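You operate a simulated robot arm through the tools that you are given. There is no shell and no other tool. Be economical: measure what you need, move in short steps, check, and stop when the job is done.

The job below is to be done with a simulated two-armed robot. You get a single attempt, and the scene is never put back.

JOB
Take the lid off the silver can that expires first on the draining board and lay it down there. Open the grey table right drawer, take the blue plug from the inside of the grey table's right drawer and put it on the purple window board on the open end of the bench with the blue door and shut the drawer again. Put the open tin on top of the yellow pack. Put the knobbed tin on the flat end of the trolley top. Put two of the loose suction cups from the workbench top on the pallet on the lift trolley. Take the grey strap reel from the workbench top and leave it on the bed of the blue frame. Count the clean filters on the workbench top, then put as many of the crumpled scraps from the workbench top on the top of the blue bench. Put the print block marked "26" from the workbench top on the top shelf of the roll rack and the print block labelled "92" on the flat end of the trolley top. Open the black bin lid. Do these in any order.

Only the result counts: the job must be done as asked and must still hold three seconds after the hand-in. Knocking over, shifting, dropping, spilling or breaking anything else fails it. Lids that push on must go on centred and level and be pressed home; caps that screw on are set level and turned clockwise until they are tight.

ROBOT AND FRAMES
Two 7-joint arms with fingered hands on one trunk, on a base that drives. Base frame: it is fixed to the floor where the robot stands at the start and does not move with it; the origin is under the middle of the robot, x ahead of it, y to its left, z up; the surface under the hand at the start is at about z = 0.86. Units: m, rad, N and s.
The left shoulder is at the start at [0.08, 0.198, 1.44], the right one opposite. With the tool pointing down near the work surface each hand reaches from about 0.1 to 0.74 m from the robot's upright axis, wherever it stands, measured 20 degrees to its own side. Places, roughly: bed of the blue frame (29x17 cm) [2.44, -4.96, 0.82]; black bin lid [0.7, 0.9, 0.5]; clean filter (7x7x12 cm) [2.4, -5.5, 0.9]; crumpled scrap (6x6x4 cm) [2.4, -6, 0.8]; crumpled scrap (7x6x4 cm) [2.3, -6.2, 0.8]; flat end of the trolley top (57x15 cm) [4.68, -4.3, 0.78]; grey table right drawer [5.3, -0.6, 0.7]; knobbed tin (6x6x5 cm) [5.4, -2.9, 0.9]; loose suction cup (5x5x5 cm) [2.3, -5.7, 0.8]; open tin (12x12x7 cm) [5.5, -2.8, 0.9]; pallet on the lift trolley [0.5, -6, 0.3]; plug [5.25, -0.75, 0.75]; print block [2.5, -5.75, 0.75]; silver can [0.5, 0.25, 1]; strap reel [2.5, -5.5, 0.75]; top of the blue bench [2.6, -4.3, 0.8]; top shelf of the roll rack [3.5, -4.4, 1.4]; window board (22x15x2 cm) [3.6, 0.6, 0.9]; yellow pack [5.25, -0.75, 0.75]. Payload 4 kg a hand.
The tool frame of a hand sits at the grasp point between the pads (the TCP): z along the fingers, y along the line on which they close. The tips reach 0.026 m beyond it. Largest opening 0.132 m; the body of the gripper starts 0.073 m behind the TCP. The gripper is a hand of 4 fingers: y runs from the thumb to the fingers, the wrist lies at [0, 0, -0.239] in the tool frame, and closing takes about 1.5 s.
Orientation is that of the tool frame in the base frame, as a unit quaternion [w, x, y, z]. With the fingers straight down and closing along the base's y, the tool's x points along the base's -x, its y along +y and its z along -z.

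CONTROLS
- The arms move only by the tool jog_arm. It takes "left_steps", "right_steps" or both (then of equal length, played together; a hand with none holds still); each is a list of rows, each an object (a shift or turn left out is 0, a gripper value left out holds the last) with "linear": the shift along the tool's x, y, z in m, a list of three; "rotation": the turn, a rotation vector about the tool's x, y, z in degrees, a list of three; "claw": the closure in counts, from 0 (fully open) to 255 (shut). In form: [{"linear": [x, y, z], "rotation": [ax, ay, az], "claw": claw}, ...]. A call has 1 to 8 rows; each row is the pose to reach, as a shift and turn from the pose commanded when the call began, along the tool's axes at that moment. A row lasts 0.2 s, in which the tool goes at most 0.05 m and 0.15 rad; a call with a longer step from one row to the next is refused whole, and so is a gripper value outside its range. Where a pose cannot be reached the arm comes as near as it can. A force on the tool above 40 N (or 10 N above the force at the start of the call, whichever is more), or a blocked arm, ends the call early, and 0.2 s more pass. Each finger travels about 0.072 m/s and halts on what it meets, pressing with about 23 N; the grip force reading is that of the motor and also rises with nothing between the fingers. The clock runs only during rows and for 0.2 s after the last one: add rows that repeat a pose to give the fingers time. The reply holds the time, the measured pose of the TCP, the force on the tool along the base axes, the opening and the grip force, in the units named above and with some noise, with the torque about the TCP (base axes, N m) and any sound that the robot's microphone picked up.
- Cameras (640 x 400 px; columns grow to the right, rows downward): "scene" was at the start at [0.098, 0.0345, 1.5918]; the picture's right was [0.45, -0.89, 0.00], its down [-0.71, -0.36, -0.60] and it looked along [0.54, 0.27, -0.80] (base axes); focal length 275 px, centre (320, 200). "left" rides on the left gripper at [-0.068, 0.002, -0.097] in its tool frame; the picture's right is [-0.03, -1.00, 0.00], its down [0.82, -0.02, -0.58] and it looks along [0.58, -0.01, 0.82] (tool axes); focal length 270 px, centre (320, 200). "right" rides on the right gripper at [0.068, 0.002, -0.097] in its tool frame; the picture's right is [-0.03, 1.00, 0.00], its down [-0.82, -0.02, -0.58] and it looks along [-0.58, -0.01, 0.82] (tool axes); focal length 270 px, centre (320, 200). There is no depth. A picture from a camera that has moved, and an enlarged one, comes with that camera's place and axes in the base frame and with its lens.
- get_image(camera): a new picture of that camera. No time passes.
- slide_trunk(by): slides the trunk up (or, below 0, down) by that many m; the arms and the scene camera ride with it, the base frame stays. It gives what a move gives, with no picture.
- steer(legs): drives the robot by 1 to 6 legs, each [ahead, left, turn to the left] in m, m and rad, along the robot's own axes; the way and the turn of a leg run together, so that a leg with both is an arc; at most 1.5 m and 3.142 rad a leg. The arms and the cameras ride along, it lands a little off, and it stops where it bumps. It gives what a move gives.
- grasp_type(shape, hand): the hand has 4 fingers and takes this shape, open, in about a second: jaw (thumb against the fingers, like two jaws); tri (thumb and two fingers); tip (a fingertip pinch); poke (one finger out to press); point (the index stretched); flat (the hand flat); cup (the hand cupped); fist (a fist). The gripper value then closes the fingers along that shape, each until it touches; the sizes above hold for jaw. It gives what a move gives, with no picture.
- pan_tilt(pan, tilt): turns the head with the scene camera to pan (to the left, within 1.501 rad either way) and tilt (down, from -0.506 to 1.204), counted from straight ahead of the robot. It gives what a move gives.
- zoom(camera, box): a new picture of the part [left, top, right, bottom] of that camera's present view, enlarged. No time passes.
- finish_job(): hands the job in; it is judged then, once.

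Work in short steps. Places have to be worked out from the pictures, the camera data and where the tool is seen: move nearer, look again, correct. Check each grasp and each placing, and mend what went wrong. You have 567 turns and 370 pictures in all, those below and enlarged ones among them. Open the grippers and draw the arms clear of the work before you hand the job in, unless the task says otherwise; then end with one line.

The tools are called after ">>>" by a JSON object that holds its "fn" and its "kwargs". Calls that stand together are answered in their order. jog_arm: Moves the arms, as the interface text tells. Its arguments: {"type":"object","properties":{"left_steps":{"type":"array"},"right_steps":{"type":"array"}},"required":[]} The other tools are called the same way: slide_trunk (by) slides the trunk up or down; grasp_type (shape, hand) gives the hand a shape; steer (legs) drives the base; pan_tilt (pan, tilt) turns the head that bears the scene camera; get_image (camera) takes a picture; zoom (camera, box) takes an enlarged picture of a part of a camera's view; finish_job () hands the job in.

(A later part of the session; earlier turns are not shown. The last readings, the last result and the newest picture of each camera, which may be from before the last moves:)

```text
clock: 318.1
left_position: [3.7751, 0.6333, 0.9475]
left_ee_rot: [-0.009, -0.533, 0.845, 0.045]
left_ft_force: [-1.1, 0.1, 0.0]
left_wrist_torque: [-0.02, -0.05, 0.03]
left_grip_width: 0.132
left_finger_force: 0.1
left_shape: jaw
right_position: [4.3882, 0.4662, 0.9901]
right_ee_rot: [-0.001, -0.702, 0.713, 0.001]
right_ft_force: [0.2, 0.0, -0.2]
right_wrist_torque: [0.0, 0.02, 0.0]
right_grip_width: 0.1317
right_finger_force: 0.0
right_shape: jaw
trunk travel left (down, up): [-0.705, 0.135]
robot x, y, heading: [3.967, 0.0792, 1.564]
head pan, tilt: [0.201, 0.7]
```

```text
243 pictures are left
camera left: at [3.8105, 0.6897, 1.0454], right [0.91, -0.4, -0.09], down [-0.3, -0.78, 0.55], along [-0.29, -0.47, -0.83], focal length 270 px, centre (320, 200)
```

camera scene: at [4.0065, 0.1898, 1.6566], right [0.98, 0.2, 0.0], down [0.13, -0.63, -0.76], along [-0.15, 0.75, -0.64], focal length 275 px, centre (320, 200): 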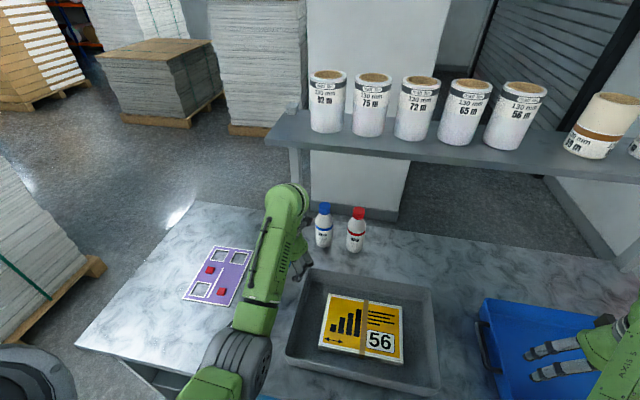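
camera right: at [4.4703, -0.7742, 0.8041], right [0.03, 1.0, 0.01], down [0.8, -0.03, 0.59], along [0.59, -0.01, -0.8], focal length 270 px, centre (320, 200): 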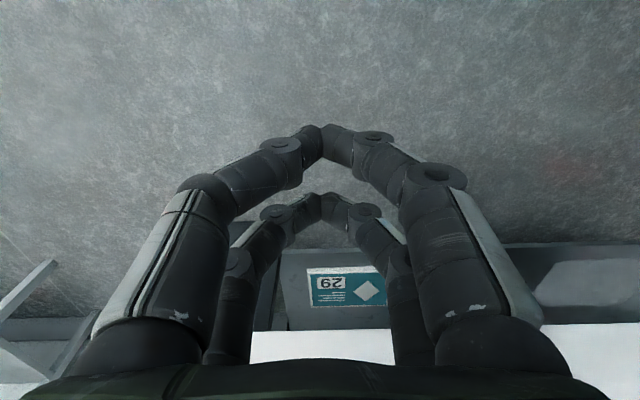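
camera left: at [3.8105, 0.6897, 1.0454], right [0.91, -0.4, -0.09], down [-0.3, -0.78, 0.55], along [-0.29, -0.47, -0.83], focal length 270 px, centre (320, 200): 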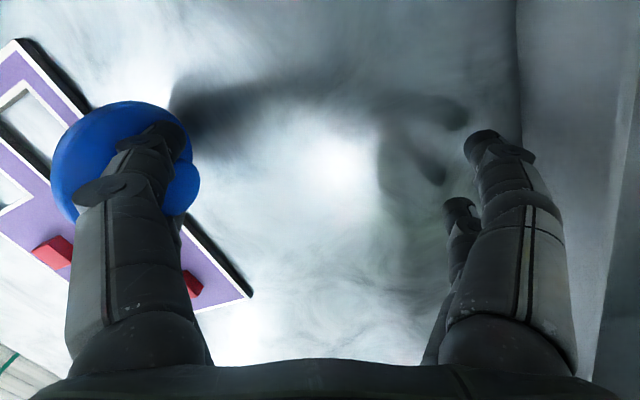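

The neck is still in the slot between the two left fingers, but those now point straight down, so lifting should let it slide out. I raise 4 cm and look.

>>> {"fn": "slide_trunk", "kwargs": {"by": 0.05}}

>>> {"fn": "get_image", "kwargs": {"camera": "left"}}

>>> {"fn": "zoom", "kwargs": {"camera": "scene", "box": [180, 180, 340, 320]}}

```text
clock: 319.0
left_position: [3.7763, 0.6322, 0.9972]
left_ee_rot: [-0.009, -0.534, 0.844, 0.046]
left_ft_force: [-0.6, 0.0, -0.5]
left_wrist_torque: [-0.03, -0.05, -0.03]
left_grip_width: 0.1319
left_finger_force: 0.0
left_shape: jaw
right_position: [4.3887, 0.4657, 1.0405]
right_ee_rot: [-0.002, -0.702, 0.712, 0.001]
right_ft_force: [-0.5, -0.6, -0.5]
right_wrist_torque: [0.02, -0.03, 0.02]
right_grip_width: 0.1319
right_finger_force: 0.0
right_shape: jaw
trunk travel left (down, up): [-0.755, 0.085]
robot x, y, heading: [3.966, 0.0761, 1.57]
head pan, tilt: [0.201, 0.7]
```

```text
242 pictures are left
camera left: at [3.8108, 0.6897, 1.0954], right [0.91, -0.4, -0.09], down [-0.3, -0.78, 0.55], along [-0.29, -0.47, -0.83], focal length 270 px, centre (320, 200)
```

left: 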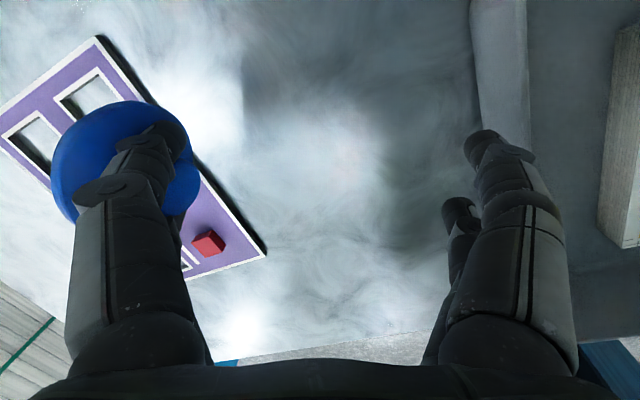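

```text
2.86 times, centred on (260, 250) of scene
camera zoom: at [3.9519, 0.1901, 1.6142], right [0.98, 0.2, 0.0], down [0.13, -0.63, -0.76], along [-0.15, 0.75, -0.64], focal length 786 px, centre (491, 57)
```

zoom: 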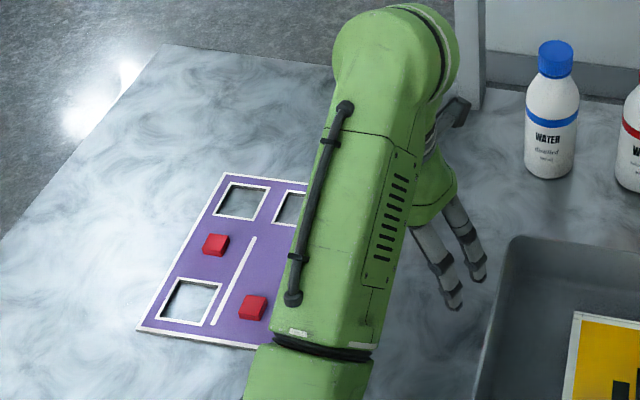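

It's wedged. A different hand shape should part those two fingers. I carry it over the free bench corner left-front of the board, away from everything.

>>> {"fn": "slide_trunk", "kwargs": {"by": 0.04}}

>>> {"fn": "steer", "kwargs": {"legs": [[-0.13, 0, 0], [0, 0.29, 0]]}}

>>> {"fn": "get_image", "kwargs": {"camera": "left"}}

>>> {"fn": "get_image", "kwargs": {"camera": "scene"}}

```text
clock: 319.9
left_position: [3.7752, 0.6324, 1.0368]
left_ee_rot: [-0.008, -0.534, 0.844, 0.045]
left_ft_force: [-0.2, -0.6, -0.6]
left_wrist_torque: [-0.02, -0.01, 0.03]
left_grip_width: 0.132
left_finger_force: 0.1
left_shape: jaw
right_position: [4.3891, 0.4642, 1.0797]
right_ee_rot: [-0.001, -0.702, 0.713, 0.001]
right_ft_force: [0.5, 0.6, 0.1]
right_wrist_torque: [-0.01, 0.0, -0.01]
right_grip_width: 0.1318
right_finger_force: 0.1
right_shape: jaw
trunk travel left (down, up): [-0.795, 0.045]
robot x, y, heading: [3.968, 0.0732, 1.579]
head pan, tilt: [0.201, 0.7]
```

```text
clock: 322.7
left_position: [3.4891, 0.5043, 1.0361]
left_ee_rot: [-0.009, -0.534, 0.844, 0.047]
left_ft_force: [0.4, 0.1, -1.3]
left_wrist_torque: [-0.04, 0.0, 0.01]
left_grip_width: 0.1318
left_finger_force: 0.0
left_shape: jaw
right_position: [4.1002, 0.3358, 1.0792]
right_ee_rot: [-0.002, -0.702, 0.712, 0.002]
right_ft_force: [1.2, 0.5, -0.3]
right_wrist_torque: [0.0, 0.04, 0.01]
right_grip_width: 0.1322
right_finger_force: 0.1
right_shape: jaw
trunk travel left (down, up): [-0.795, 0.045]
robot x, y, heading: [3.6742, -0.0532, 1.569]
head pan, tilt: [0.201, 0.7]
```

```text
240 pictures are left
camera left: at [3.5233, 0.5612, 1.1364], right [0.91, -0.4, -0.09], down [-0.29, -0.78, 0.55], along [-0.29, -0.47, -0.83], focal length 270 px, centre (320, 200)
```

left: 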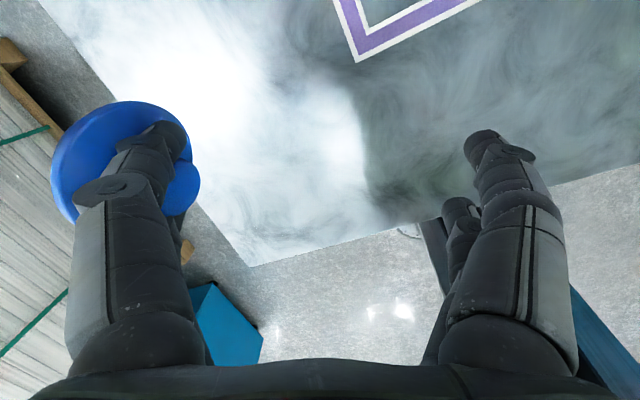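

```text
239 pictures are left
camera scene: at [3.6652, 0.0612, 1.6544], right [0.98, 0.2, 0.0], down [0.12, -0.63, -0.77], along [-0.15, 0.75, -0.64], focal length 275 px, centre (320, 200)
```

scene: 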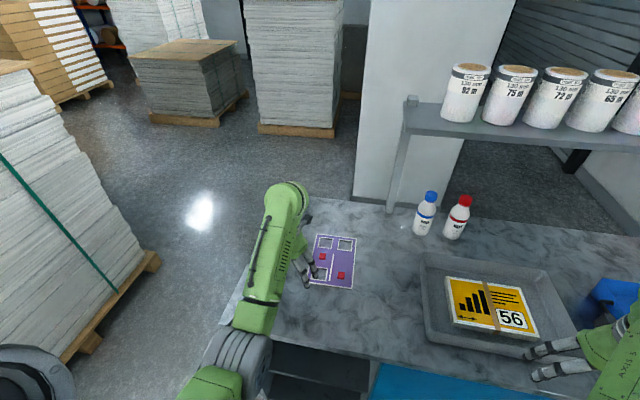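

The bench corner is clear beneath. I lower the plug to the surface and switch the hand to "point" so one finger of the pair curls away.

>>> {"fn": "slide_trunk", "kwargs": {"by": -0.085}}

>>> {"fn": "grasp_type", "kwargs": {"hand": "left", "shape": "point"}}

>>> {"fn": "get_image", "kwargs": {"camera": "left"}}

```text
clock: 323.9
left_position: [3.486, 0.5054, 0.9527]
left_ee_rot: [-0.009, -0.533, 0.845, 0.046]
left_ft_force: [0.4, 0.0, 0.0]
left_wrist_torque: [0.0, 0.0, 0.02]
left_grip_width: 0.1318
left_finger_force: 0.1
left_shape: jaw
right_position: [4.0983, 0.337, 0.9943]
right_ee_rot: [-0.002, -0.702, 0.712, 0.001]
right_ft_force: [0.0, -0.4, 0.5]
right_wrist_torque: [0.03, 0.02, -0.01]
right_grip_width: 0.1318
right_finger_force: 0.0
right_shape: jaw
trunk travel left (down, up): [-0.71, 0.13]
robot x, y, heading: [3.6747, -0.0499, 1.569]
head pan, tilt: [0.201, 0.7]
```

```text
clock: 324.9
left_position: [3.4853, 0.5058, 0.9514]
left_ee_rot: [-0.009, -0.534, 0.844, 0.045]
left_ft_force: [0.2, 0.9, 0.2]
left_wrist_torque: [0.0, -0.01, 0.02]
left_grip_width: 0.0
left_finger_force: 0.1
left_shape: point
right_position: [4.0978, 0.3382, 0.994]
right_ee_rot: [-0.002, -0.702, 0.712, 0.0]
right_ft_force: [-0.7, -0.5, 0.2]
right_wrist_torque: [-0.01, 0.0, 0.03]
right_grip_width: 0.1318
right_finger_force: 0.0
right_shape: jaw
trunk travel left (down, up): [-0.71, 0.13]
robot x, y, heading: [3.6713, -0.0496, 1.572]
head pan, tilt: [0.201, 0.7]
```

```text
238 pictures are left
camera left: at [3.5205, 0.5618, 1.0505], right [0.91, -0.4, -0.09], down [-0.3, -0.78, 0.55], along [-0.29, -0.47, -0.83], focal length 270 px, centre (320, 200)
```

left: 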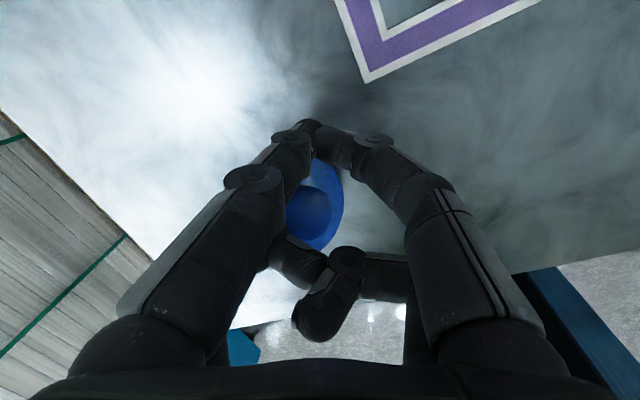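

Fingers moved in point shape and the plug shifted. I lift 4 cm to see if it stays down.

>>> {"fn": "slide_trunk", "kwargs": {"by": 0.05}}

>>> {"fn": "get_image", "kwargs": {"camera": "left"}}

```text
clock: 325.8
left_position: [3.4871, 0.5053, 1.0021]
left_ee_rot: [-0.008, -0.534, 0.844, 0.045]
left_ft_force: [-0.4, 0.4, -0.2]
left_wrist_torque: [0.04, 0.04, 0.03]
left_grip_width: 0.0002
left_finger_force: 0.2
left_shape: point
right_position: [4.0983, 0.3378, 1.0448]
right_ee_rot: [-0.001, -0.702, 0.712, 0.0]
right_ft_force: [0.3, -0.2, -0.1]
right_wrist_torque: [-0.06, -0.04, -0.01]
right_grip_width: 0.1321
right_finger_force: 0.1
right_shape: jaw
trunk travel left (down, up): [-0.76, 0.08]
robot x, y, heading: [3.6783, -0.0544, 1.566]
head pan, tilt: [0.201, 0.7]
```

```text
237 pictures are left
camera left: at [3.5208, 0.5619, 1.1005], right [0.91, -0.4, -0.09], down [-0.3, -0.78, 0.55], along [-0.29, -0.47, -0.83], focal length 270 px, centre (320, 200)
```

left: 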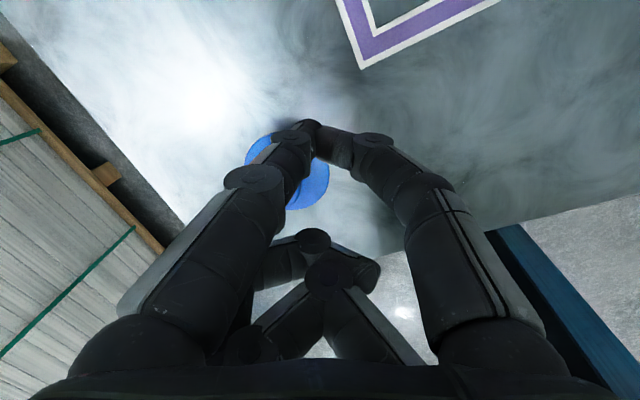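

The plug stays on the bench. I rise further, go back to jaw, and view.

>>> {"fn": "slide_trunk", "kwargs": {"by": 0.06}}

>>> {"fn": "grasp_type", "kwargs": {"hand": "left", "shape": "jaw"}}

>>> {"fn": "get_image", "kwargs": {"camera": "left"}}

```text
clock: 326.8
left_position: [3.4861, 0.505, 1.0616]
left_ee_rot: [-0.008, -0.533, 0.845, 0.044]
left_ft_force: [-0.7, 0.3, 0.3]
left_wrist_torque: [-0.02, 0.02, -0.03]
left_grip_width: 0.0001
left_finger_force: 0.0
left_shape: point
right_position: [4.0983, 0.3374, 1.1056]
right_ee_rot: [-0.002, -0.702, 0.712, 0.0]
right_ft_force: [0.2, 0.4, -0.3]
right_wrist_torque: [0.03, 0.02, 0.02]
right_grip_width: 0.1318
right_finger_force: 0.1
right_shape: jaw
trunk travel left (down, up): [-0.82, 0.02]
robot x, y, heading: [3.6768, -0.0512, 1.568]
head pan, tilt: [0.201, 0.7]
```

```text
clock: 327.7
left_position: [3.4853, 0.5048, 1.0626]
left_ee_rot: [-0.008, -0.534, 0.845, 0.045]
left_ft_force: [-0.2, 0.9, 0.1]
left_wrist_torque: [-0.02, 0.01, 0.0]
left_grip_width: 0.1319
left_finger_force: 0.0
left_shape: jaw
right_position: [4.0979, 0.3372, 1.1053]
right_ee_rot: [-0.001, -0.702, 0.712, 0.001]
right_ft_force: [0.5, 0.6, -0.9]
right_wrist_torque: [0.0, -0.01, 0.02]
right_grip_width: 0.1322
right_finger_force: 0.0
right_shape: jaw
trunk travel left (down, up): [-0.82, 0.02]
robot x, y, heading: [3.6745, -0.0515, 1.57]
head pan, tilt: [0.201, 0.7]
```

```text
236 pictures are left
camera left: at [3.5208, 0.5618, 1.1606], right [0.91, -0.4, -0.09], down [-0.3, -0.78, 0.55], along [-0.29, -0.47, -0.83], focal length 270 px, centre (320, 200)
```

left: 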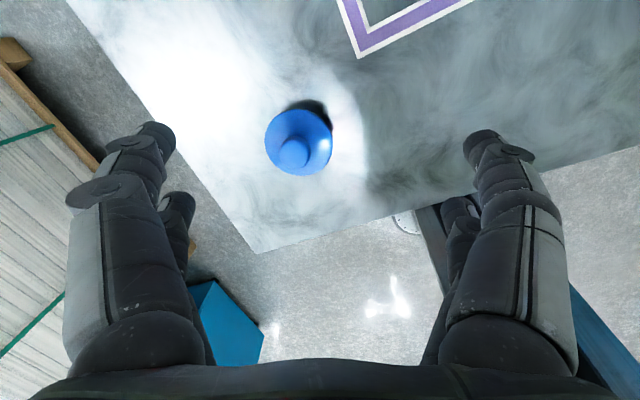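

The plug stands upright at about (3.440, 0.487). I line one finger pair up with the knob and come down to z≈0.94.

>>> {"fn": "jog_arm", "kwargs": {"left_steps": [{"linear": [0.0168, 0.0335, 0]}, {"linear": [0.0168, 0.0335, 0]}]}}

>>> {"fn": "slide_trunk", "kwargs": {"by": -0.1}}

>>> {"fn": "get_image", "kwargs": {"camera": "left"}}

```text
clock: 328.3
left_position: [3.4486, 0.5047, 1.064]
left_ee_rot: [-0.008, -0.533, 0.845, 0.046]
left_ft_force: [0.5, 0.9, 0.2]
left_wrist_torque: [0.02, -0.01, -0.01]
left_grip_width: 0.1318
left_finger_force: 0.1
left_shape: jaw
right_position: [4.0986, 0.3364, 1.1043]
right_ee_rot: [-0.002, -0.702, 0.712, 0.0]
right_ft_force: [-0.4, -0.3, 0.8]
right_wrist_torque: [0.01, -0.01, -0.01]
right_grip_width: 0.1318
right_finger_force: 0.3
right_shape: jaw
trunk travel left (down, up): [-0.82, 0.02]
robot x, y, heading: [3.6795, -0.0528, 1.57]
head pan, tilt: [0.201, 0.7]
```

```text
clock: 329.6
left_position: [3.4495, 0.5032, 0.964]
left_ee_rot: [-0.008, -0.533, 0.845, 0.046]
left_ft_force: [-0.1, -0.9, -0.4]
left_wrist_torque: [-0.01, -0.02, 0.0]
left_grip_width: 0.1321
left_finger_force: 0.1
left_shape: jaw
right_position: [4.0992, 0.3367, 1.0057]
right_ee_rot: [-0.002, -0.703, 0.712, 0.001]
right_ft_force: [-0.2, -0.1, -0.1]
right_wrist_torque: [0.03, -0.02, 0.01]
right_grip_width: 0.1319
right_finger_force: 0.1
right_shape: jaw
trunk travel left (down, up): [-0.72, 0.12]
robot x, y, heading: [3.6749, -0.0554, 1.565]
head pan, tilt: [0.201, 0.7]
```

```text
235 pictures are left
camera left: at [3.4836, 0.5606, 1.0628], right [0.91, -0.4, -0.09], down [-0.3, -0.78, 0.55], along [-0.29, -0.47, -0.83], focal length 270 px, centre (320, 200)
```

left: 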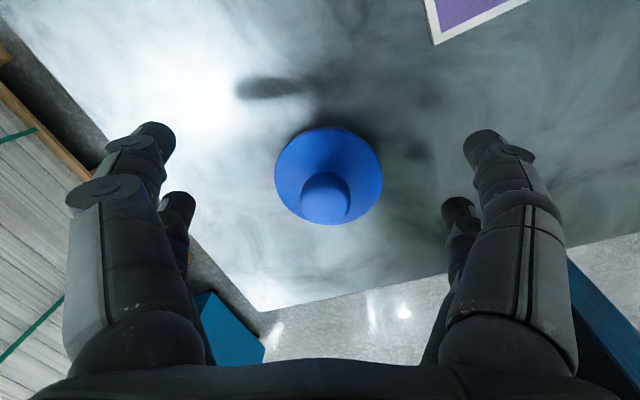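

Aligned with the far finger pair. Lower 2.5 cm and close.

>>> {"fn": "slide_trunk", "kwargs": {"by": -0.025}}

>>> {"fn": "jog_arm", "kwargs": {"left_steps": [{"claw": 255}, {"claw": 255}, {"claw": 255}, {"claw": 255}, {"claw": 255}, {"claw": 255}, {"claw": 255}, {"claw": 255}]}}

>>> {"fn": "get_image", "kwargs": {"camera": "left"}}

```text
clock: 330.3
left_position: [3.4491, 0.5044, 0.9387]
left_ee_rot: [-0.008, -0.534, 0.844, 0.046]
left_ft_force: [0.6, 0.0, -0.3]
left_wrist_torque: [-0.03, -0.01, -0.02]
left_grip_width: 0.1319
left_finger_force: 0.0
left_shape: jaw
right_position: [4.0981, 0.3379, 0.9809]
right_ee_rot: [-0.001, -0.702, 0.712, 0.001]
right_ft_force: [0.0, 0.2, 0.0]
right_wrist_torque: [-0.02, -0.01, -0.01]
right_grip_width: 0.1322
right_finger_force: 0.0
right_shape: jaw
trunk travel left (down, up): [-0.695, 0.145]
robot x, y, heading: [3.6762, -0.0528, 1.573]
head pan, tilt: [0.201, 0.7]
```

```text
clock: 332.1
left_position: [3.4498, 0.5038, 0.939]
left_ee_rot: [-0.009, -0.534, 0.844, 0.046]
left_ft_force: [0.5, -0.4, 3.2]
left_wrist_torque: [-0.05, 0.06, -0.03]
left_grip_width: 0.0072
left_finger_force: 22.6
left_shape: jaw
right_position: [4.0983, 0.3363, 0.9793]
right_ee_rot: [-0.003, -0.702, 0.712, 0.001]
right_ft_force: [0.6, -0.1, 0.1]
right_wrist_torque: [0.06, -0.02, 0.0]
right_grip_width: 0.1317
right_finger_force: 0.0
right_shape: jaw
trunk travel left (down, up): [-0.695, 0.145]
robot x, y, heading: [3.6777, -0.053, 1.568]
head pan, tilt: [0.201, 0.7]
```

```text
234 pictures are left
camera left: at [3.4838, 0.5601, 1.0381], right [0.91, -0.4, -0.09], down [-0.3, -0.78, 0.55], along [-0.29, -0.47, -0.83], focal length 270 px, centre (320, 200)
```

left: 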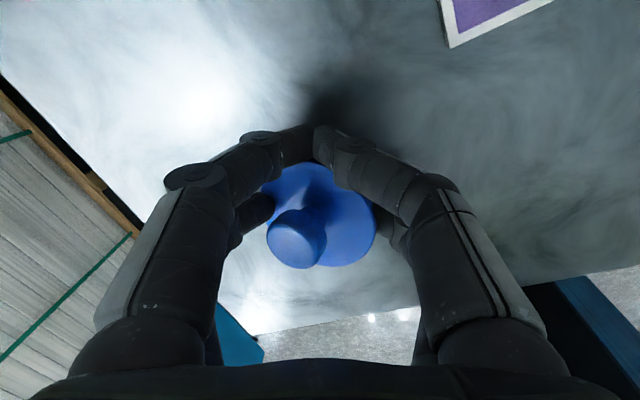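

The far pair caught the disc rim and tilted the plug. I open again and look.

>>> {"fn": "jog_arm", "kwargs": {"left_steps": [{"claw": 180}, {"claw": 120}, {"claw": 60}, {"claw": 0}, {"claw": 0}, {"claw": 0}]}}

>>> {"fn": "get_image", "kwargs": {"camera": "left"}}

```text
clock: 333.5
left_position: [3.4481, 0.5058, 0.9386]
left_ee_rot: [-0.009, -0.533, 0.845, 0.045]
left_ft_force: [1.0, -0.2, 0.5]
left_wrist_torque: [0.0, -0.01, 0.01]
left_grip_width: 0.1317
left_finger_force: 0.0
left_shape: jaw
right_position: [4.0987, 0.3362, 0.98]
right_ee_rot: [-0.002, -0.702, 0.712, 0.0]
right_ft_force: [0.1, 0.0, 0.5]
right_wrist_torque: [-0.01, 0.0, 0.0]
right_grip_width: 0.1319
right_finger_force: 0.0
right_shape: jaw
trunk travel left (down, up): [-0.695, 0.145]
robot x, y, heading: [3.6789, -0.0494, 1.569]
head pan, tilt: [0.201, 0.7]
```

```text
233 pictures are left
camera left: at [3.4835, 0.5608, 1.0375], right [0.91, -0.4, -0.09], down [-0.3, -0.78, 0.55], along [-0.29, -0.47, -0.83], focal length 270 px, centre (320, 200)
```

left: 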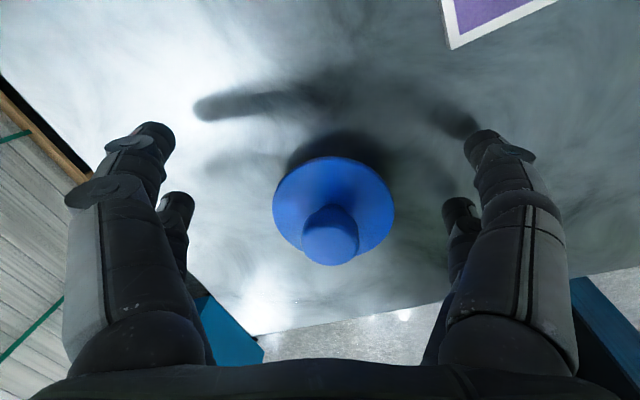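

The plug is upright at (3.441, 0.476). I'll grip the disc rim with all four fingers, centred and lower.

>>> {"fn": "jog_arm", "kwargs": {"left_steps": [{"linear": [0.015, -0.003, 0]}, {"linear": [0.0295, -0.0054, 0]}, {"linear": [0.0295, -0.0054, 0]}]}}

>>> {"fn": "slide_trunk", "kwargs": {"by": -0.014}}

>>> {"fn": "jog_arm", "kwargs": {"left_steps": [{"claw": 255}, {"claw": 255}, {"claw": 255}, {"claw": 255}, {"claw": 255}, {"claw": 255}]}}

>>> {"fn": "get_image", "kwargs": {"camera": "left"}}

```text
clock: 334.3
left_position: [3.4415, 0.4749, 0.9368]
left_ee_rot: [-0.008, -0.534, 0.844, 0.045]
left_ft_force: [-1.1, -0.4, 0.1]
left_wrist_torque: [0.02, 0.0, -0.02]
left_grip_width: 0.1321
left_finger_force: 0.0
left_shape: jaw
right_position: [4.0989, 0.337, 0.9806]
right_ee_rot: [-0.002, -0.702, 0.712, 0.0]
right_ft_force: [-0.7, 1.1, 1.1]
right_wrist_torque: [0.01, 0.05, -0.01]
right_grip_width: 0.132
right_finger_force: 0.0
right_shape: jaw
trunk travel left (down, up): [-0.695, 0.145]
robot x, y, heading: [3.6762, -0.0533, 1.573]
head pan, tilt: [0.201, 0.7]
```

```text
clock: 335.0
left_position: [3.4388, 0.4791, 0.9293]
left_ee_rot: [-0.004, -0.534, 0.844, 0.053]
left_ft_force: [-3.6, -4.5, 12.2]
left_wrist_torque: [-0.73, -0.75, -0.51]
left_grip_width: 0.1322
left_finger_force: 0.0
left_shape: jaw
right_position: [4.0991, 0.3376, 0.9661]
right_ee_rot: [-0.001, -0.702, 0.712, 0.0]
right_ft_force: [1.2, 0.0, -0.6]
right_wrist_torque: [0.0, -0.01, 0.0]
right_grip_width: 0.1319
right_finger_force: 0.0
right_shape: jaw
trunk travel left (down, up): [-0.681, 0.159]
robot x, y, heading: [3.6768, -0.0508, 1.57]
head pan, tilt: [0.201, 0.7]
stopped: the force on the tool passed its limit at 43 N (the readings are from after the stop); the commanded pose is now the measured one
```

```text
clock: 336.4
left_position: [3.4441, 0.4755, 0.9326]
left_ee_rot: [-0.004, -0.534, 0.844, 0.054]
left_ft_force: [6.4, -5.4, 25.1]
left_wrist_torque: [-1.37, -1.77, -0.02]
left_grip_width: 0.078
left_finger_force: 23.0
left_shape: jaw
right_position: [4.1014, 0.3327, 0.9665]
right_ee_rot: [-0.002, -0.703, 0.712, 0.004]
right_ft_force: [0.6, -0.3, -0.5]
right_wrist_torque: [0.02, 0.05, 0.02]
right_grip_width: 0.1318
right_finger_force: 0.2
right_shape: jaw
trunk travel left (down, up): [-0.681, 0.159]
robot x, y, heading: [3.6772, -0.0559, 1.571]
head pan, tilt: [0.201, 0.7]
```

```text
232 pictures are left
camera left: at [3.479, 0.5296, 1.0327], right [0.91, -0.4, -0.09], down [-0.3, -0.79, 0.53], along [-0.29, -0.46, -0.84], focal length 270 px, centre (320, 200)
```

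left: 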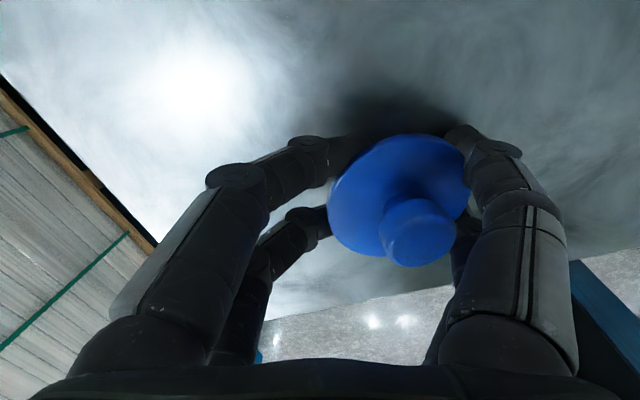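

The tips touched the bench (top ≈ 0.90) and the fingers hold the disc, width 0.078. I lift to test.

>>> {"fn": "slide_trunk", "kwargs": {"by": 0.06}}

>>> {"fn": "get_image", "kwargs": {"camera": "left"}}

```text
clock: 337.4
left_position: [3.4396, 0.4787, 0.9888]
left_ee_rot: [-0.005, -0.535, 0.844, 0.051]
left_ft_force: [0.4, 0.0, -0.3]
left_wrist_torque: [0.05, -0.02, 0.02]
left_grip_width: 0.0771
left_finger_force: 23.5
left_shape: jaw
right_position: [4.0975, 0.3382, 1.0262]
right_ee_rot: [-0.002, -0.702, 0.712, 0.0]
right_ft_force: [0.8, -1.0, -0.8]
right_wrist_torque: [0.01, 0.03, -0.01]
right_grip_width: 0.1317
right_finger_force: 0.1
right_shape: jaw
trunk travel left (down, up): [-0.741, 0.099]
robot x, y, heading: [3.6745, -0.0537, 1.572]
head pan, tilt: [0.201, 0.7]
```

```text
231 pictures are left
camera left: at [3.4739, 0.534, 1.0875], right [0.91, -0.4, -0.09], down [-0.29, -0.79, 0.54], along [-0.29, -0.46, -0.84], focal length 270 px, centre (320, 200)
```

left: 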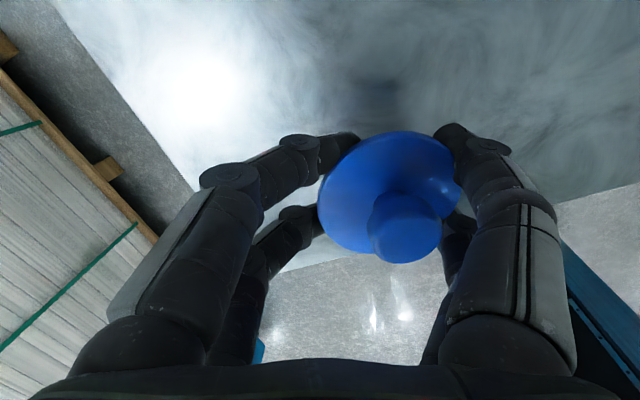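

Held, but off-centre because the right tips were jammed on the bench. I set it down again, open, level the tool and regrip centred slightly above the surface.

>>> {"fn": "slide_trunk", "kwargs": {"by": -0.052}}

>>> {"fn": "jog_arm", "kwargs": {"left_steps": [{"claw": 100}, {"claw": 40}, {"claw": 0}, {"claw": 0}, {"linear": [0, 0, -0.006], "rotation": [5, 2.7, 0]}, {"linear": [0, 0, -0.006], "rotation": [5, 2.7, 0]}]}}

>>> {"fn": "get_image", "kwargs": {"camera": "left"}}

```text
clock: 338.4
left_position: [3.4403, 0.4777, 0.9368]
left_ee_rot: [-0.005, -0.535, 0.843, 0.053]
left_ft_force: [1.3, 0.3, 0.7]
left_wrist_torque: [0.02, 0.03, -0.03]
left_grip_width: 0.0768
left_finger_force: 23.3
left_shape: jaw
right_position: [4.0987, 0.3365, 0.9747]
right_ee_rot: [-0.002, -0.702, 0.712, 0.001]
right_ft_force: [0.3, 0.4, 1.0]
right_wrist_torque: [-0.01, -0.03, -0.01]
right_grip_width: 0.132
right_finger_force: 0.0
right_shape: jaw
trunk travel left (down, up): [-0.689, 0.151]
robot x, y, heading: [3.677, -0.0559, 1.568]
head pan, tilt: [0.201, 0.7]
```

```text
clock: 339.8
left_position: [3.4396, 0.4772, 0.9432]
left_ee_rot: [-0.002, -0.535, 0.845, 0.002]
left_ft_force: [-0.6, 0.1, 0.2]
left_wrist_torque: [-0.02, -0.01, -0.03]
left_grip_width: 0.1318
left_finger_force: 0.1
left_shape: jaw
right_position: [4.0979, 0.3378, 0.9751]
right_ee_rot: [-0.002, -0.702, 0.712, 0.0]
right_ft_force: [1.4, -0.2, -0.1]
right_wrist_torque: [0.0, -0.01, -0.02]
right_grip_width: 0.1318
right_finger_force: 0.0
right_shape: jaw
trunk travel left (down, up): [-0.689, 0.151]
robot x, y, heading: [3.6766, -0.0541, 1.57]
head pan, tilt: [0.201, 0.7]
```

```text
230 pictures are left
camera left: at [3.469, 0.5406, 1.0396], right [0.91, -0.4, -0.01], down [-0.33, -0.75, 0.58], along [-0.24, -0.53, -0.82], focal length 270 px, centre (320, 200)
```

left: 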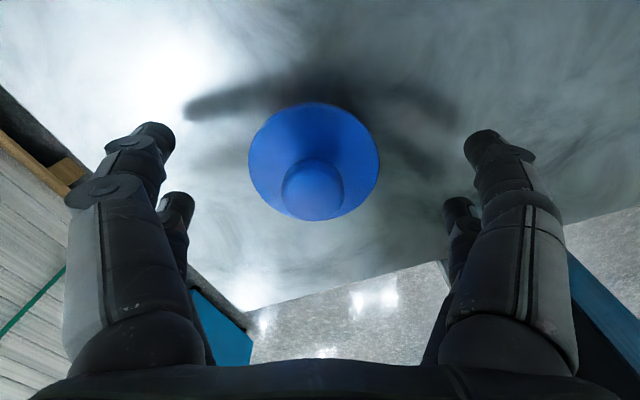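

Tool is vertical and the plug nearly centred beneath. I go down 1 cm and close.

>>> {"fn": "jog_arm", "kwargs": {"left_steps": [{"linear": [0.002, 0.004, 0.01]}, {"linear": [0.002, 0.004, 0.01], "claw": 255}, {"linear": [0.002, 0.004, 0.01]}, {"linear": [0.002, 0.004, 0.01]}, {"linear": [0.002, 0.004, 0.01]}, {"linear": [0.002, 0.004, 0.01]}, {"linear": [0.002, 0.004, 0.01]}]}}

>>> {"fn": "slide_trunk", "kwargs": {"by": 0.06}}

>>> {"fn": "get_image", "kwargs": {"camera": "left"}}

```text
clock: 341.4
left_position: [3.4359, 0.4778, 0.9318]
left_ee_rot: [-0.002, -0.535, 0.845, 0.001]
left_ft_force: [0.8, -0.1, 1.0]
left_wrist_torque: [0.01, -0.01, 0.0]
left_grip_width: 0.0193
left_finger_force: 23.2
left_shape: jaw
right_position: [4.0981, 0.3372, 0.9753]
right_ee_rot: [-0.002, -0.703, 0.711, 0.001]
right_ft_force: [0.1, 0.3, 0.2]
right_wrist_torque: [-0.01, 0.02, 0.03]
right_grip_width: 0.132
right_finger_force: 0.0
right_shape: jaw
trunk travel left (down, up): [-0.689, 0.151]
robot x, y, heading: [3.673, -0.0506, 1.568]
head pan, tilt: [0.201, 0.7]
```

```text
clock: 342.4
left_position: [3.436, 0.4761, 0.9915]
left_ee_rot: [-0.002, -0.535, 0.845, 0.001]
left_ft_force: [-0.1, 0.6, -0.8]
left_wrist_torque: [0.02, 0.0, -0.02]
left_grip_width: 0.0179
left_finger_force: 22.8
left_shape: jaw
right_position: [4.0991, 0.3372, 1.035]
right_ee_rot: [-0.003, -0.702, 0.712, 0.001]
right_ft_force: [0.5, -0.2, 0.5]
right_wrist_torque: [0.01, -0.06, -0.04]
right_grip_width: 0.132
right_finger_force: 0.2
right_shape: jaw
trunk travel left (down, up): [-0.749, 0.091]
robot x, y, heading: [3.6754, -0.0504, 1.567]
head pan, tilt: [0.201, 0.7]
```

```text
229 pictures are left
camera left: at [3.4646, 0.5407, 1.0892], right [0.91, -0.4, -0.01], down [-0.33, -0.75, 0.58], along [-0.24, -0.53, -0.82], focal length 270 px, centre (320, 200)
```

left: 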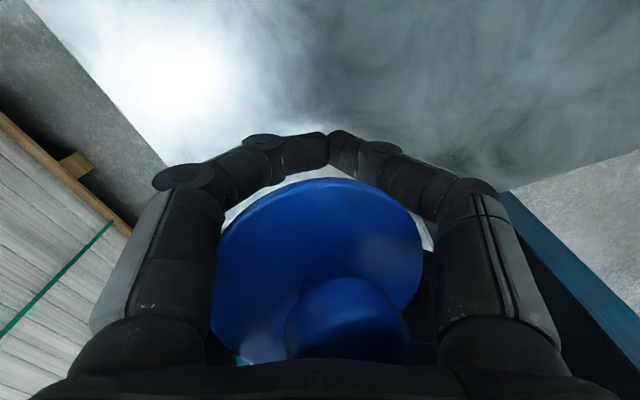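

The domed disc slid up into the hand. I lower back to the bench and open gently, then I'll pinch only the knob, higher up.

>>> {"fn": "slide_trunk", "kwargs": {"by": -0.056}}

>>> {"fn": "jog_arm", "kwargs": {"left_steps": [{"claw": 200}, {"claw": 180}, {"claw": 160}, {"claw": 140}, {"claw": 120}, {"claw": 90}, {"claw": 50}, {"claw": 0}]}}

>>> {"fn": "get_image", "kwargs": {"camera": "left"}}

```text
clock: 343.3
left_position: [3.4349, 0.4766, 0.9381]
left_ee_rot: [-0.002, -0.535, 0.845, 0.003]
left_ft_force: [0.8, 0.1, -0.1]
left_wrist_torque: [-0.01, -0.02, 0.0]
left_grip_width: 0.0177
left_finger_force: 23.1
left_shape: jaw
right_position: [4.0973, 0.3358, 0.9782]
right_ee_rot: [-0.001, -0.702, 0.713, 0.0]
right_ft_force: [0.1, 0.1, 0.5]
right_wrist_torque: [-0.02, -0.02, -0.01]
right_grip_width: 0.1319
right_finger_force: 0.1
right_shape: jaw
trunk travel left (down, up): [-0.693, 0.147]
robot x, y, heading: [3.6762, -0.0566, 1.567]
head pan, tilt: [0.201, 0.7]
```

```text
clock: 345.1
left_position: [3.4351, 0.478, 0.9368]
left_ee_rot: [-0.002, -0.535, 0.845, 0.002]
left_ft_force: [-0.1, -0.9, 0.1]
left_wrist_torque: [0.0, 0.0, -0.01]
left_grip_width: 0.1318
left_finger_force: 0.0
left_shape: jaw
right_position: [4.0989, 0.3366, 0.9789]
right_ee_rot: [-0.002, -0.702, 0.712, 0.0]
right_ft_force: [-0.2, -0.3, -0.5]
right_wrist_torque: [0.02, -0.01, -0.01]
right_grip_width: 0.1321
right_finger_force: 0.1
right_shape: jaw
trunk travel left (down, up): [-0.693, 0.147]
robot x, y, heading: [3.675, -0.0516, 1.567]
head pan, tilt: [0.201, 0.7]
```

```text
228 pictures are left
camera left: at [3.4646, 0.5405, 1.0335], right [0.91, -0.4, -0.01], down [-0.33, -0.75, 0.58], along [-0.24, -0.53, -0.82], focal length 270 px, centre (320, 200)
```

left: 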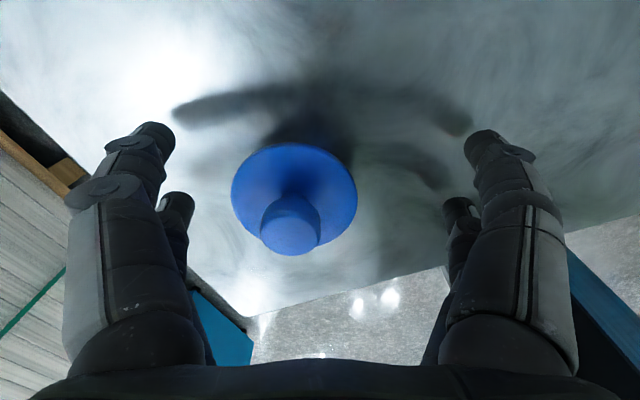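

Upright again. Knob is at tool (0.020, 0.0145): I rise 1.5 cm, shift 1.5 cm, and pinch with the far pair.

>>> {"fn": "jog_arm", "kwargs": {"left_steps": [{"linear": [0, 0, -0.015]}, {"linear": [0.0015, 0.0145, -0.015]}, {"linear": [0.0015, 0.0145, -0.015]}]}}

>>> {"fn": "get_image", "kwargs": {"camera": "left"}}

```text
clock: 345.9
left_position: [3.4225, 0.4818, 0.9513]
left_ee_rot: [-0.003, -0.535, 0.845, 0.001]
left_ft_force: [0.7, 0.3, 0.0]
left_wrist_torque: [0.01, -0.01, 0.0]
left_grip_width: 0.132
left_finger_force: 0.0
left_shape: jaw
right_position: [4.0982, 0.337, 0.978]
right_ee_rot: [-0.002, -0.702, 0.712, 0.001]
right_ft_force: [0.8, -0.9, 1.0]
right_wrist_torque: [-0.01, -0.01, -0.01]
right_grip_width: 0.1317
right_finger_force: 0.0
right_shape: jaw
trunk travel left (down, up): [-0.693, 0.147]
robot x, y, heading: [3.676, -0.0534, 1.567]
head pan, tilt: [0.201, 0.7]
```

```text
227 pictures are left
camera left: at [3.4508, 0.5457, 1.0482], right [0.91, -0.4, -0.01], down [-0.33, -0.75, 0.58], along [-0.24, -0.53, -0.82], focal length 270 px, centre (320, 200)
```

left: 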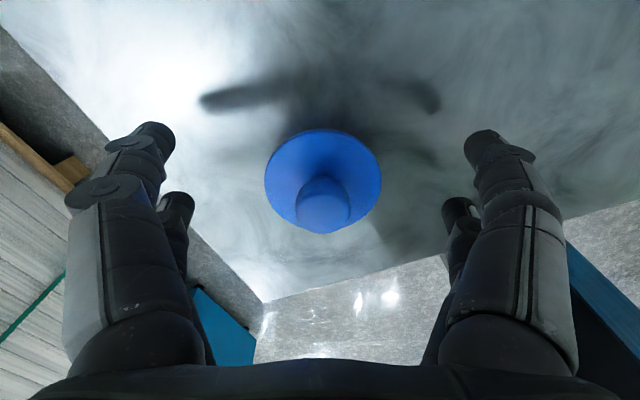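

Aligned. Close.

>>> {"fn": "jog_arm", "kwargs": {"left_steps": [{"linear": [-0.002, 0, 0.0], "claw": 255}, {"linear": [-0.002, 0, 0.0]}, {"linear": [-0.002, 0, 0.0]}, {"linear": [-0.002, 0, 0.0]}, {"linear": [-0.002, 0, 0.0]}, {"linear": [-0.002, 0, 0.0]}, {"linear": [-0.002, 0, 0.0]}]}}

>>> {"fn": "slide_trunk", "kwargs": {"by": 0.06}}

>>> {"fn": "get_image", "kwargs": {"camera": "left"}}

```text
clock: 347.5
left_position: [3.4227, 0.4837, 0.9524]
left_ee_rot: [-0.002, -0.535, 0.845, 0.002]
left_ft_force: [0.0, 0.2, -0.4]
left_wrist_torque: [0.01, -0.02, 0.03]
left_grip_width: 0.0
left_finger_force: 23.2
left_shape: jaw
right_position: [4.0987, 0.3377, 0.979]
right_ee_rot: [-0.001, -0.702, 0.712, 0.0]
right_ft_force: [-0.6, 0.1, -0.4]
right_wrist_torque: [0.01, 0.0, 0.01]
right_grip_width: 0.1319
right_finger_force: 0.0
right_shape: jaw
trunk travel left (down, up): [-0.693, 0.147]
robot x, y, heading: [3.6781, -0.0506, 1.567]
head pan, tilt: [0.201, 0.7]
```

```text
clock: 348.5
left_position: [3.4226, 0.4837, 1.0119]
left_ee_rot: [-0.002, -0.535, 0.845, 0.001]
left_ft_force: [-0.2, 0.4, -0.4]
left_wrist_torque: [-0.02, 0.01, -0.02]
left_grip_width: 0.0
left_finger_force: 22.7
left_shape: jaw
right_position: [4.0983, 0.3366, 1.0379]
right_ee_rot: [-0.002, -0.702, 0.713, 0.001]
right_ft_force: [-0.1, -0.9, 0.0]
right_wrist_torque: [-0.03, -0.01, -0.01]
right_grip_width: 0.1317
right_finger_force: 0.2
right_shape: jaw
trunk travel left (down, up): [-0.753, 0.087]
robot x, y, heading: [3.6755, -0.0524, 1.57]
head pan, tilt: [0.201, 0.7]
```

```text
226 pictures are left
camera left: at [3.4516, 0.5475, 1.1081], right [0.91, -0.4, -0.01], down [-0.33, -0.75, 0.58], along [-0.24, -0.53, -0.82], focal length 270 px, centre (320, 200)
```

left: 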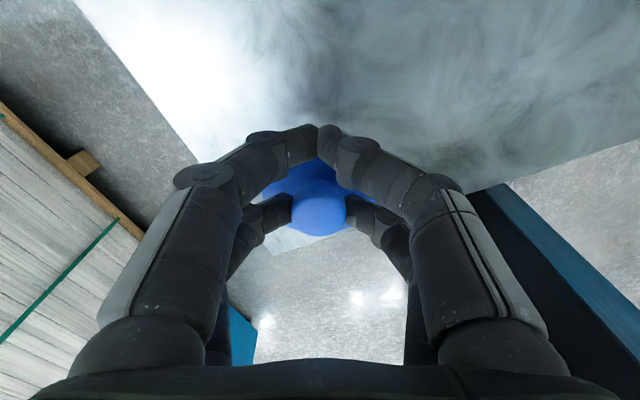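

Now the far pair pinches the knob cleanly. I raise a bit, drive ahead 0.12 and right 0.217 m to bring it above the free spot.

>>> {"fn": "slide_trunk", "kwargs": {"by": 0.03}}

>>> {"fn": "steer", "kwargs": {"legs": [[0.12, 0, 0], [0, -0.215, 0]]}}

>>> {"fn": "get_image", "kwargs": {"camera": "left"}}

```text
clock: 349.3
left_position: [3.422, 0.4845, 1.0425]
left_ee_rot: [-0.003, -0.535, 0.845, 0.002]
left_ft_force: [0.2, -0.5, -1.3]
left_wrist_torque: [-0.03, -0.01, 0.03]
left_grip_width: 0.0001
left_finger_force: 22.8
left_shape: jaw
right_position: [4.097, 0.3367, 1.0682]
right_ee_rot: [-0.002, -0.703, 0.712, 0.0]
right_ft_force: [-0.4, -0.1, 0.3]
right_wrist_torque: [0.01, 0.02, -0.03]
right_grip_width: 0.1318
right_finger_force: 0.2
right_shape: jaw
trunk travel left (down, up): [-0.783, 0.057]
robot x, y, heading: [3.6762, -0.0519, 1.569]
head pan, tilt: [0.201, 0.7]
```

```text
clock: 351.8
left_position: [3.6338, 0.6034, 1.0415]
left_ee_rot: [0.0, -0.533, 0.846, 0.001]
left_ft_force: [-0.3, -0.4, -0.6]
left_wrist_torque: [0.02, -0.04, -0.01]
left_grip_width: 0.0
left_finger_force: 23.1
left_shape: jaw
right_position: [4.3097, 0.454, 1.0716]
right_ee_rot: [0.0, -0.702, 0.712, 0.0]
right_ft_force: [0.0, -1.0, 0.2]
right_wrist_torque: [0.02, -0.03, 0.01]
right_grip_width: 0.1321
right_finger_force: 0.1
right_shape: jaw
trunk travel left (down, up): [-0.783, 0.057]
robot x, y, heading: [3.8884, 0.0696, 1.566]
head pan, tilt: [0.201, 0.7]
```

```text
225 pictures are left
camera left: at [3.6628, 0.6658, 1.1381], right [0.91, -0.41, 0.0], down [-0.33, -0.75, 0.58], along [-0.24, -0.53, -0.82], focal length 270 px, centre (320, 200)
```

left: 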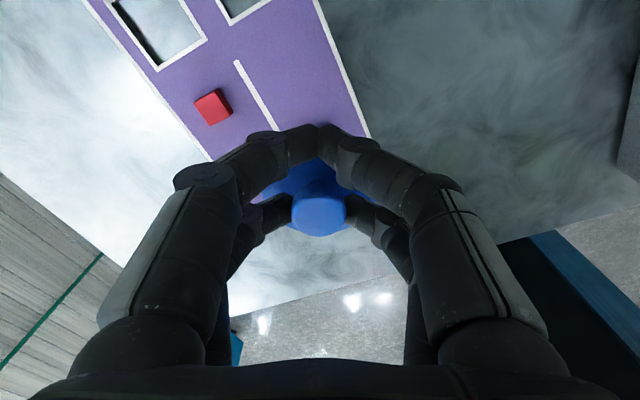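

Everything consistent: free cell x 3.60–3.66, y 0.59–0.68. I jog to put the plug over (3.631, 0.637).

>>> {"fn": "jog_arm", "kwargs": {"left_steps": [{"linear": [-0.025, 0.009, 0]}, {"linear": [-0.049, 0.018, 0]}, {"linear": [-0.049, 0.018, 0]}]}}

>>> {"fn": "get_image", "kwargs": {"camera": "left"}}

```text
clock: 352.6
left_position: [3.6435, 0.6553, 1.0414]
left_ee_rot: [-0.002, -0.534, 0.845, 0.003]
left_ft_force: [0.6, -1.2, -0.3]
left_wrist_torque: [0.01, 0.02, -0.03]
left_grip_width: 0.0
left_finger_force: 22.6
left_shape: jaw
right_position: [4.3133, 0.4553, 1.069]
right_ee_rot: [-0.001, -0.701, 0.713, 0.001]
right_ft_force: [0.8, 0.0, -0.1]
right_wrist_torque: [0.03, 0.0, -0.01]
right_grip_width: 0.1319
right_finger_force: 0.0
right_shape: jaw
trunk travel left (down, up): [-0.783, 0.057]
robot x, y, heading: [3.8904, 0.067, 1.562]
head pan, tilt: [0.201, 0.7]
```

```text
224 pictures are left
camera left: at [3.6721, 0.7182, 1.1387], right [0.91, -0.41, -0.01], down [-0.33, -0.75, 0.58], along [-0.24, -0.53, -0.82], focal length 270 px, centre (320, 200)
```

left: 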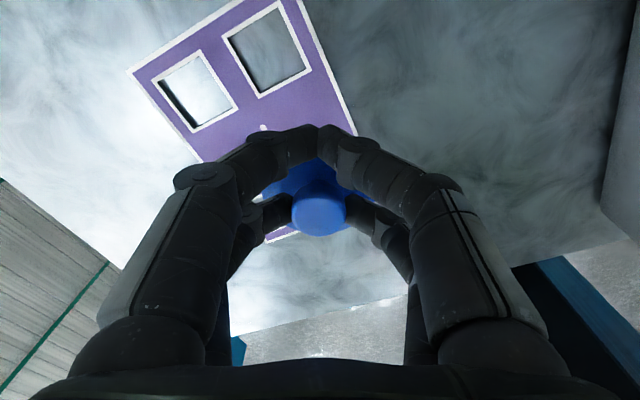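

Good. 4 mm left, then lower.

>>> {"fn": "jog_arm", "kwargs": {"left_steps": [{"linear": [0.0015, 0.0035, 0]}, {"linear": [0.0015, 0.0035, 0]}]}}

>>> {"fn": "slide_trunk", "kwargs": {"by": -0.062}}

>>> {"fn": "slide_trunk", "kwargs": {"by": -0.006}}

>>> {"fn": "get_image", "kwargs": {"camera": "left"}}

```text
clock: 353.2
left_position: [3.6387, 0.6565, 1.0418]
left_ee_rot: [-0.002, -0.534, 0.845, 0.002]
left_ft_force: [-1.1, 0.2, -0.5]
left_wrist_torque: [0.02, 0.0, 0.0]
left_grip_width: 0.0
left_finger_force: 23.3
left_shape: jaw
right_position: [4.3132, 0.455, 1.0691]
right_ee_rot: [-0.002, -0.702, 0.713, 0.0]
right_ft_force: [0.0, -0.1, -0.6]
right_wrist_torque: [-0.02, -0.02, -0.01]
right_grip_width: 0.1322
right_finger_force: 0.1
right_shape: jaw
trunk travel left (down, up): [-0.783, 0.057]
robot x, y, heading: [3.892, 0.0623, 1.567]
head pan, tilt: [0.201, 0.7]
```

```text
clock: 354.2
left_position: [3.6405, 0.6551, 0.9782]
left_ee_rot: [-0.003, -0.534, 0.845, 0.003]
left_ft_force: [0.3, -0.5, -0.5]
left_wrist_torque: [0.04, 0.01, 0.02]
left_grip_width: 0.0
left_finger_force: 22.5
left_shape: jaw
right_position: [4.3142, 0.4552, 1.0064]
right_ee_rot: [-0.002, -0.702, 0.713, 0.001]
right_ft_force: [-0.1, -1.0, 0.4]
right_wrist_torque: [0.02, -0.03, -0.02]
right_grip_width: 0.132
right_finger_force: 0.0
right_shape: jaw
trunk travel left (down, up): [-0.721, 0.119]
robot x, y, heading: [3.888, 0.067, 1.567]
head pan, tilt: [0.201, 0.7]
```

```text
clock: 354.7
left_position: [3.6395, 0.6558, 0.9729]
left_ee_rot: [-0.002, -0.535, 0.845, 0.001]
left_ft_force: [0.4, 0.2, 0.0]
left_wrist_torque: [-0.01, -0.02, -0.04]
left_grip_width: 0.0
left_finger_force: 22.9
left_shape: jaw
right_position: [4.3144, 0.4575, 1.0004]
right_ee_rot: [-0.002, -0.702, 0.713, 0.001]
right_ft_force: [0.2, 0.2, -0.2]
right_wrist_torque: [0.05, -0.02, -0.02]
right_grip_width: 0.1321
right_finger_force: 0.0
right_shape: jaw
trunk travel left (down, up): [-0.715, 0.125]
robot x, y, heading: [3.8897, 0.067, 1.565]
head pan, tilt: [0.201, 0.7]
```

```text
223 pictures are left
camera left: at [3.6684, 0.719, 1.0701], right [0.91, -0.41, -0.01], down [-0.33, -0.75, 0.58], along [-0.24, -0.53, -0.82], focal length 270 px, centre (320, 200)
```

left: 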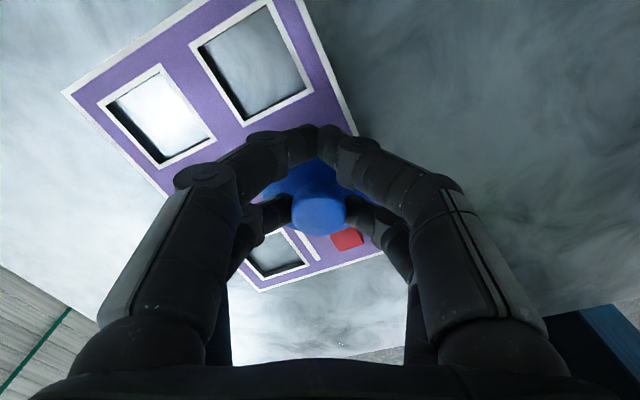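

Very close; lower in 4 mm steps to contact.

>>> {"fn": "slide_trunk", "kwargs": {"by": -0.005}}

>>> {"fn": "slide_trunk", "kwargs": {"by": -0.005}}

```text
clock: 355.3
left_position: [3.6397, 0.6546, 0.9686]
left_ee_rot: [-0.002, -0.534, 0.846, 0.002]
left_ft_force: [0.8, -1.0, -0.8]
left_wrist_torque: [0.02, 0.02, -0.02]
left_grip_width: 0.0
left_finger_force: 23.0
left_shape: jaw
right_position: [4.3142, 0.4549, 0.9957]
right_ee_rot: [-0.002, -0.702, 0.713, 0.001]
right_ft_force: [-0.2, -0.2, -0.3]
right_wrist_torque: [-0.02, -0.01, 0.01]
right_grip_width: 0.1318
right_finger_force: 0.1
right_shape: jaw
trunk travel left (down, up): [-0.71, 0.13]
robot x, y, heading: [3.8886, 0.0678, 1.567]
head pan, tilt: [0.201, 0.7]
```

```text
clock: 355.8
left_position: [3.6392, 0.6563, 0.9635]
left_ee_rot: [-0.001, -0.534, 0.846, 0.002]
left_ft_force: [0.6, -0.2, -0.8]
left_wrist_torque: [-0.01, 0.01, 0.03]
left_grip_width: 0.0
left_finger_force: 23.3
left_shape: jaw
right_position: [4.3129, 0.4568, 0.9905]
right_ee_rot: [-0.002, -0.701, 0.713, 0.001]
right_ft_force: [-0.5, 0.2, 0.6]
right_wrist_torque: [-0.01, -0.02, 0.02]
right_grip_width: 0.1319
right_finger_force: 0.1
right_shape: jaw
trunk travel left (down, up): [-0.705, 0.135]
robot x, y, heading: [3.8906, 0.0676, 1.572]
head pan, tilt: [0.201, 0.7]
```

>>> {"fn": "slide_trunk", "kwargs": {"by": -0.005}}

>>> {"fn": "slide_trunk", "kwargs": {"by": -0.005}}

>>> {"fn": "get_image", "kwargs": {"camera": "left"}}

```text
clock: 356.4
left_position: [3.6393, 0.656, 0.9593]
left_ee_rot: [-0.002, -0.535, 0.845, 0.002]
left_ft_force: [0.5, -0.4, -0.5]
left_wrist_torque: [0.05, -0.02, 0.04]
left_grip_width: 0.0002
left_finger_force: 23.1
left_shape: jaw
right_position: [4.3138, 0.4555, 0.9863]
right_ee_rot: [-0.001, -0.702, 0.712, 0.0]
right_ft_force: [-0.2, -0.1, 0.5]
right_wrist_torque: [0.01, 0.03, 0.0]
right_grip_width: 0.1317
right_finger_force: 0.0
right_shape: jaw
trunk travel left (down, up): [-0.7, 0.14]
robot x, y, heading: [3.8938, 0.0662, 1.568]
head pan, tilt: [0.201, 0.7]
```

```text
clock: 356.9
left_position: [3.6401, 0.6551, 0.9558]
left_ee_rot: [-0.002, -0.534, 0.845, 0.004]
left_ft_force: [-0.6, 0.1, 10.3]
left_wrist_torque: [-0.19, 0.13, 0.02]
left_grip_width: 0.0
left_finger_force: 23.5
left_shape: jaw
right_position: [4.3135, 0.4551, 0.981]
right_ee_rot: [-0.002, -0.701, 0.713, 0.001]
right_ft_force: [-0.9, 1.0, -0.8]
right_wrist_torque: [-0.03, 0.0, 0.01]
right_grip_width: 0.1318
right_finger_force: 0.1
right_shape: jaw
trunk travel left (down, up): [-0.695, 0.145]
robot x, y, heading: [3.8937, 0.0703, 1.564]
head pan, tilt: [0.201, 0.7]
```

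```text
222 pictures are left
camera left: at [3.6687, 0.7182, 1.0527], right [0.91, -0.41, -0.01], down [-0.33, -0.75, 0.58], along [-0.24, -0.52, -0.82], focal length 270 px, centre (320, 200)
```

left: 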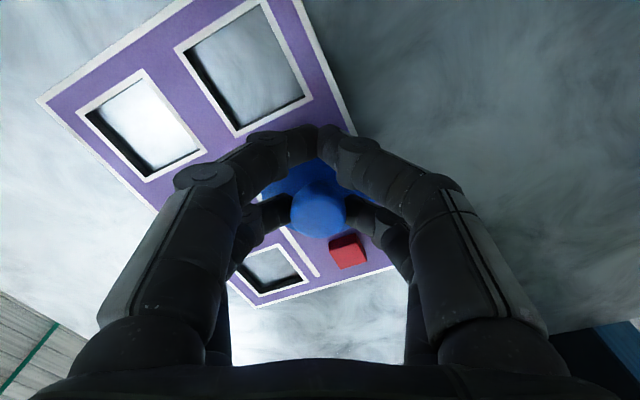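

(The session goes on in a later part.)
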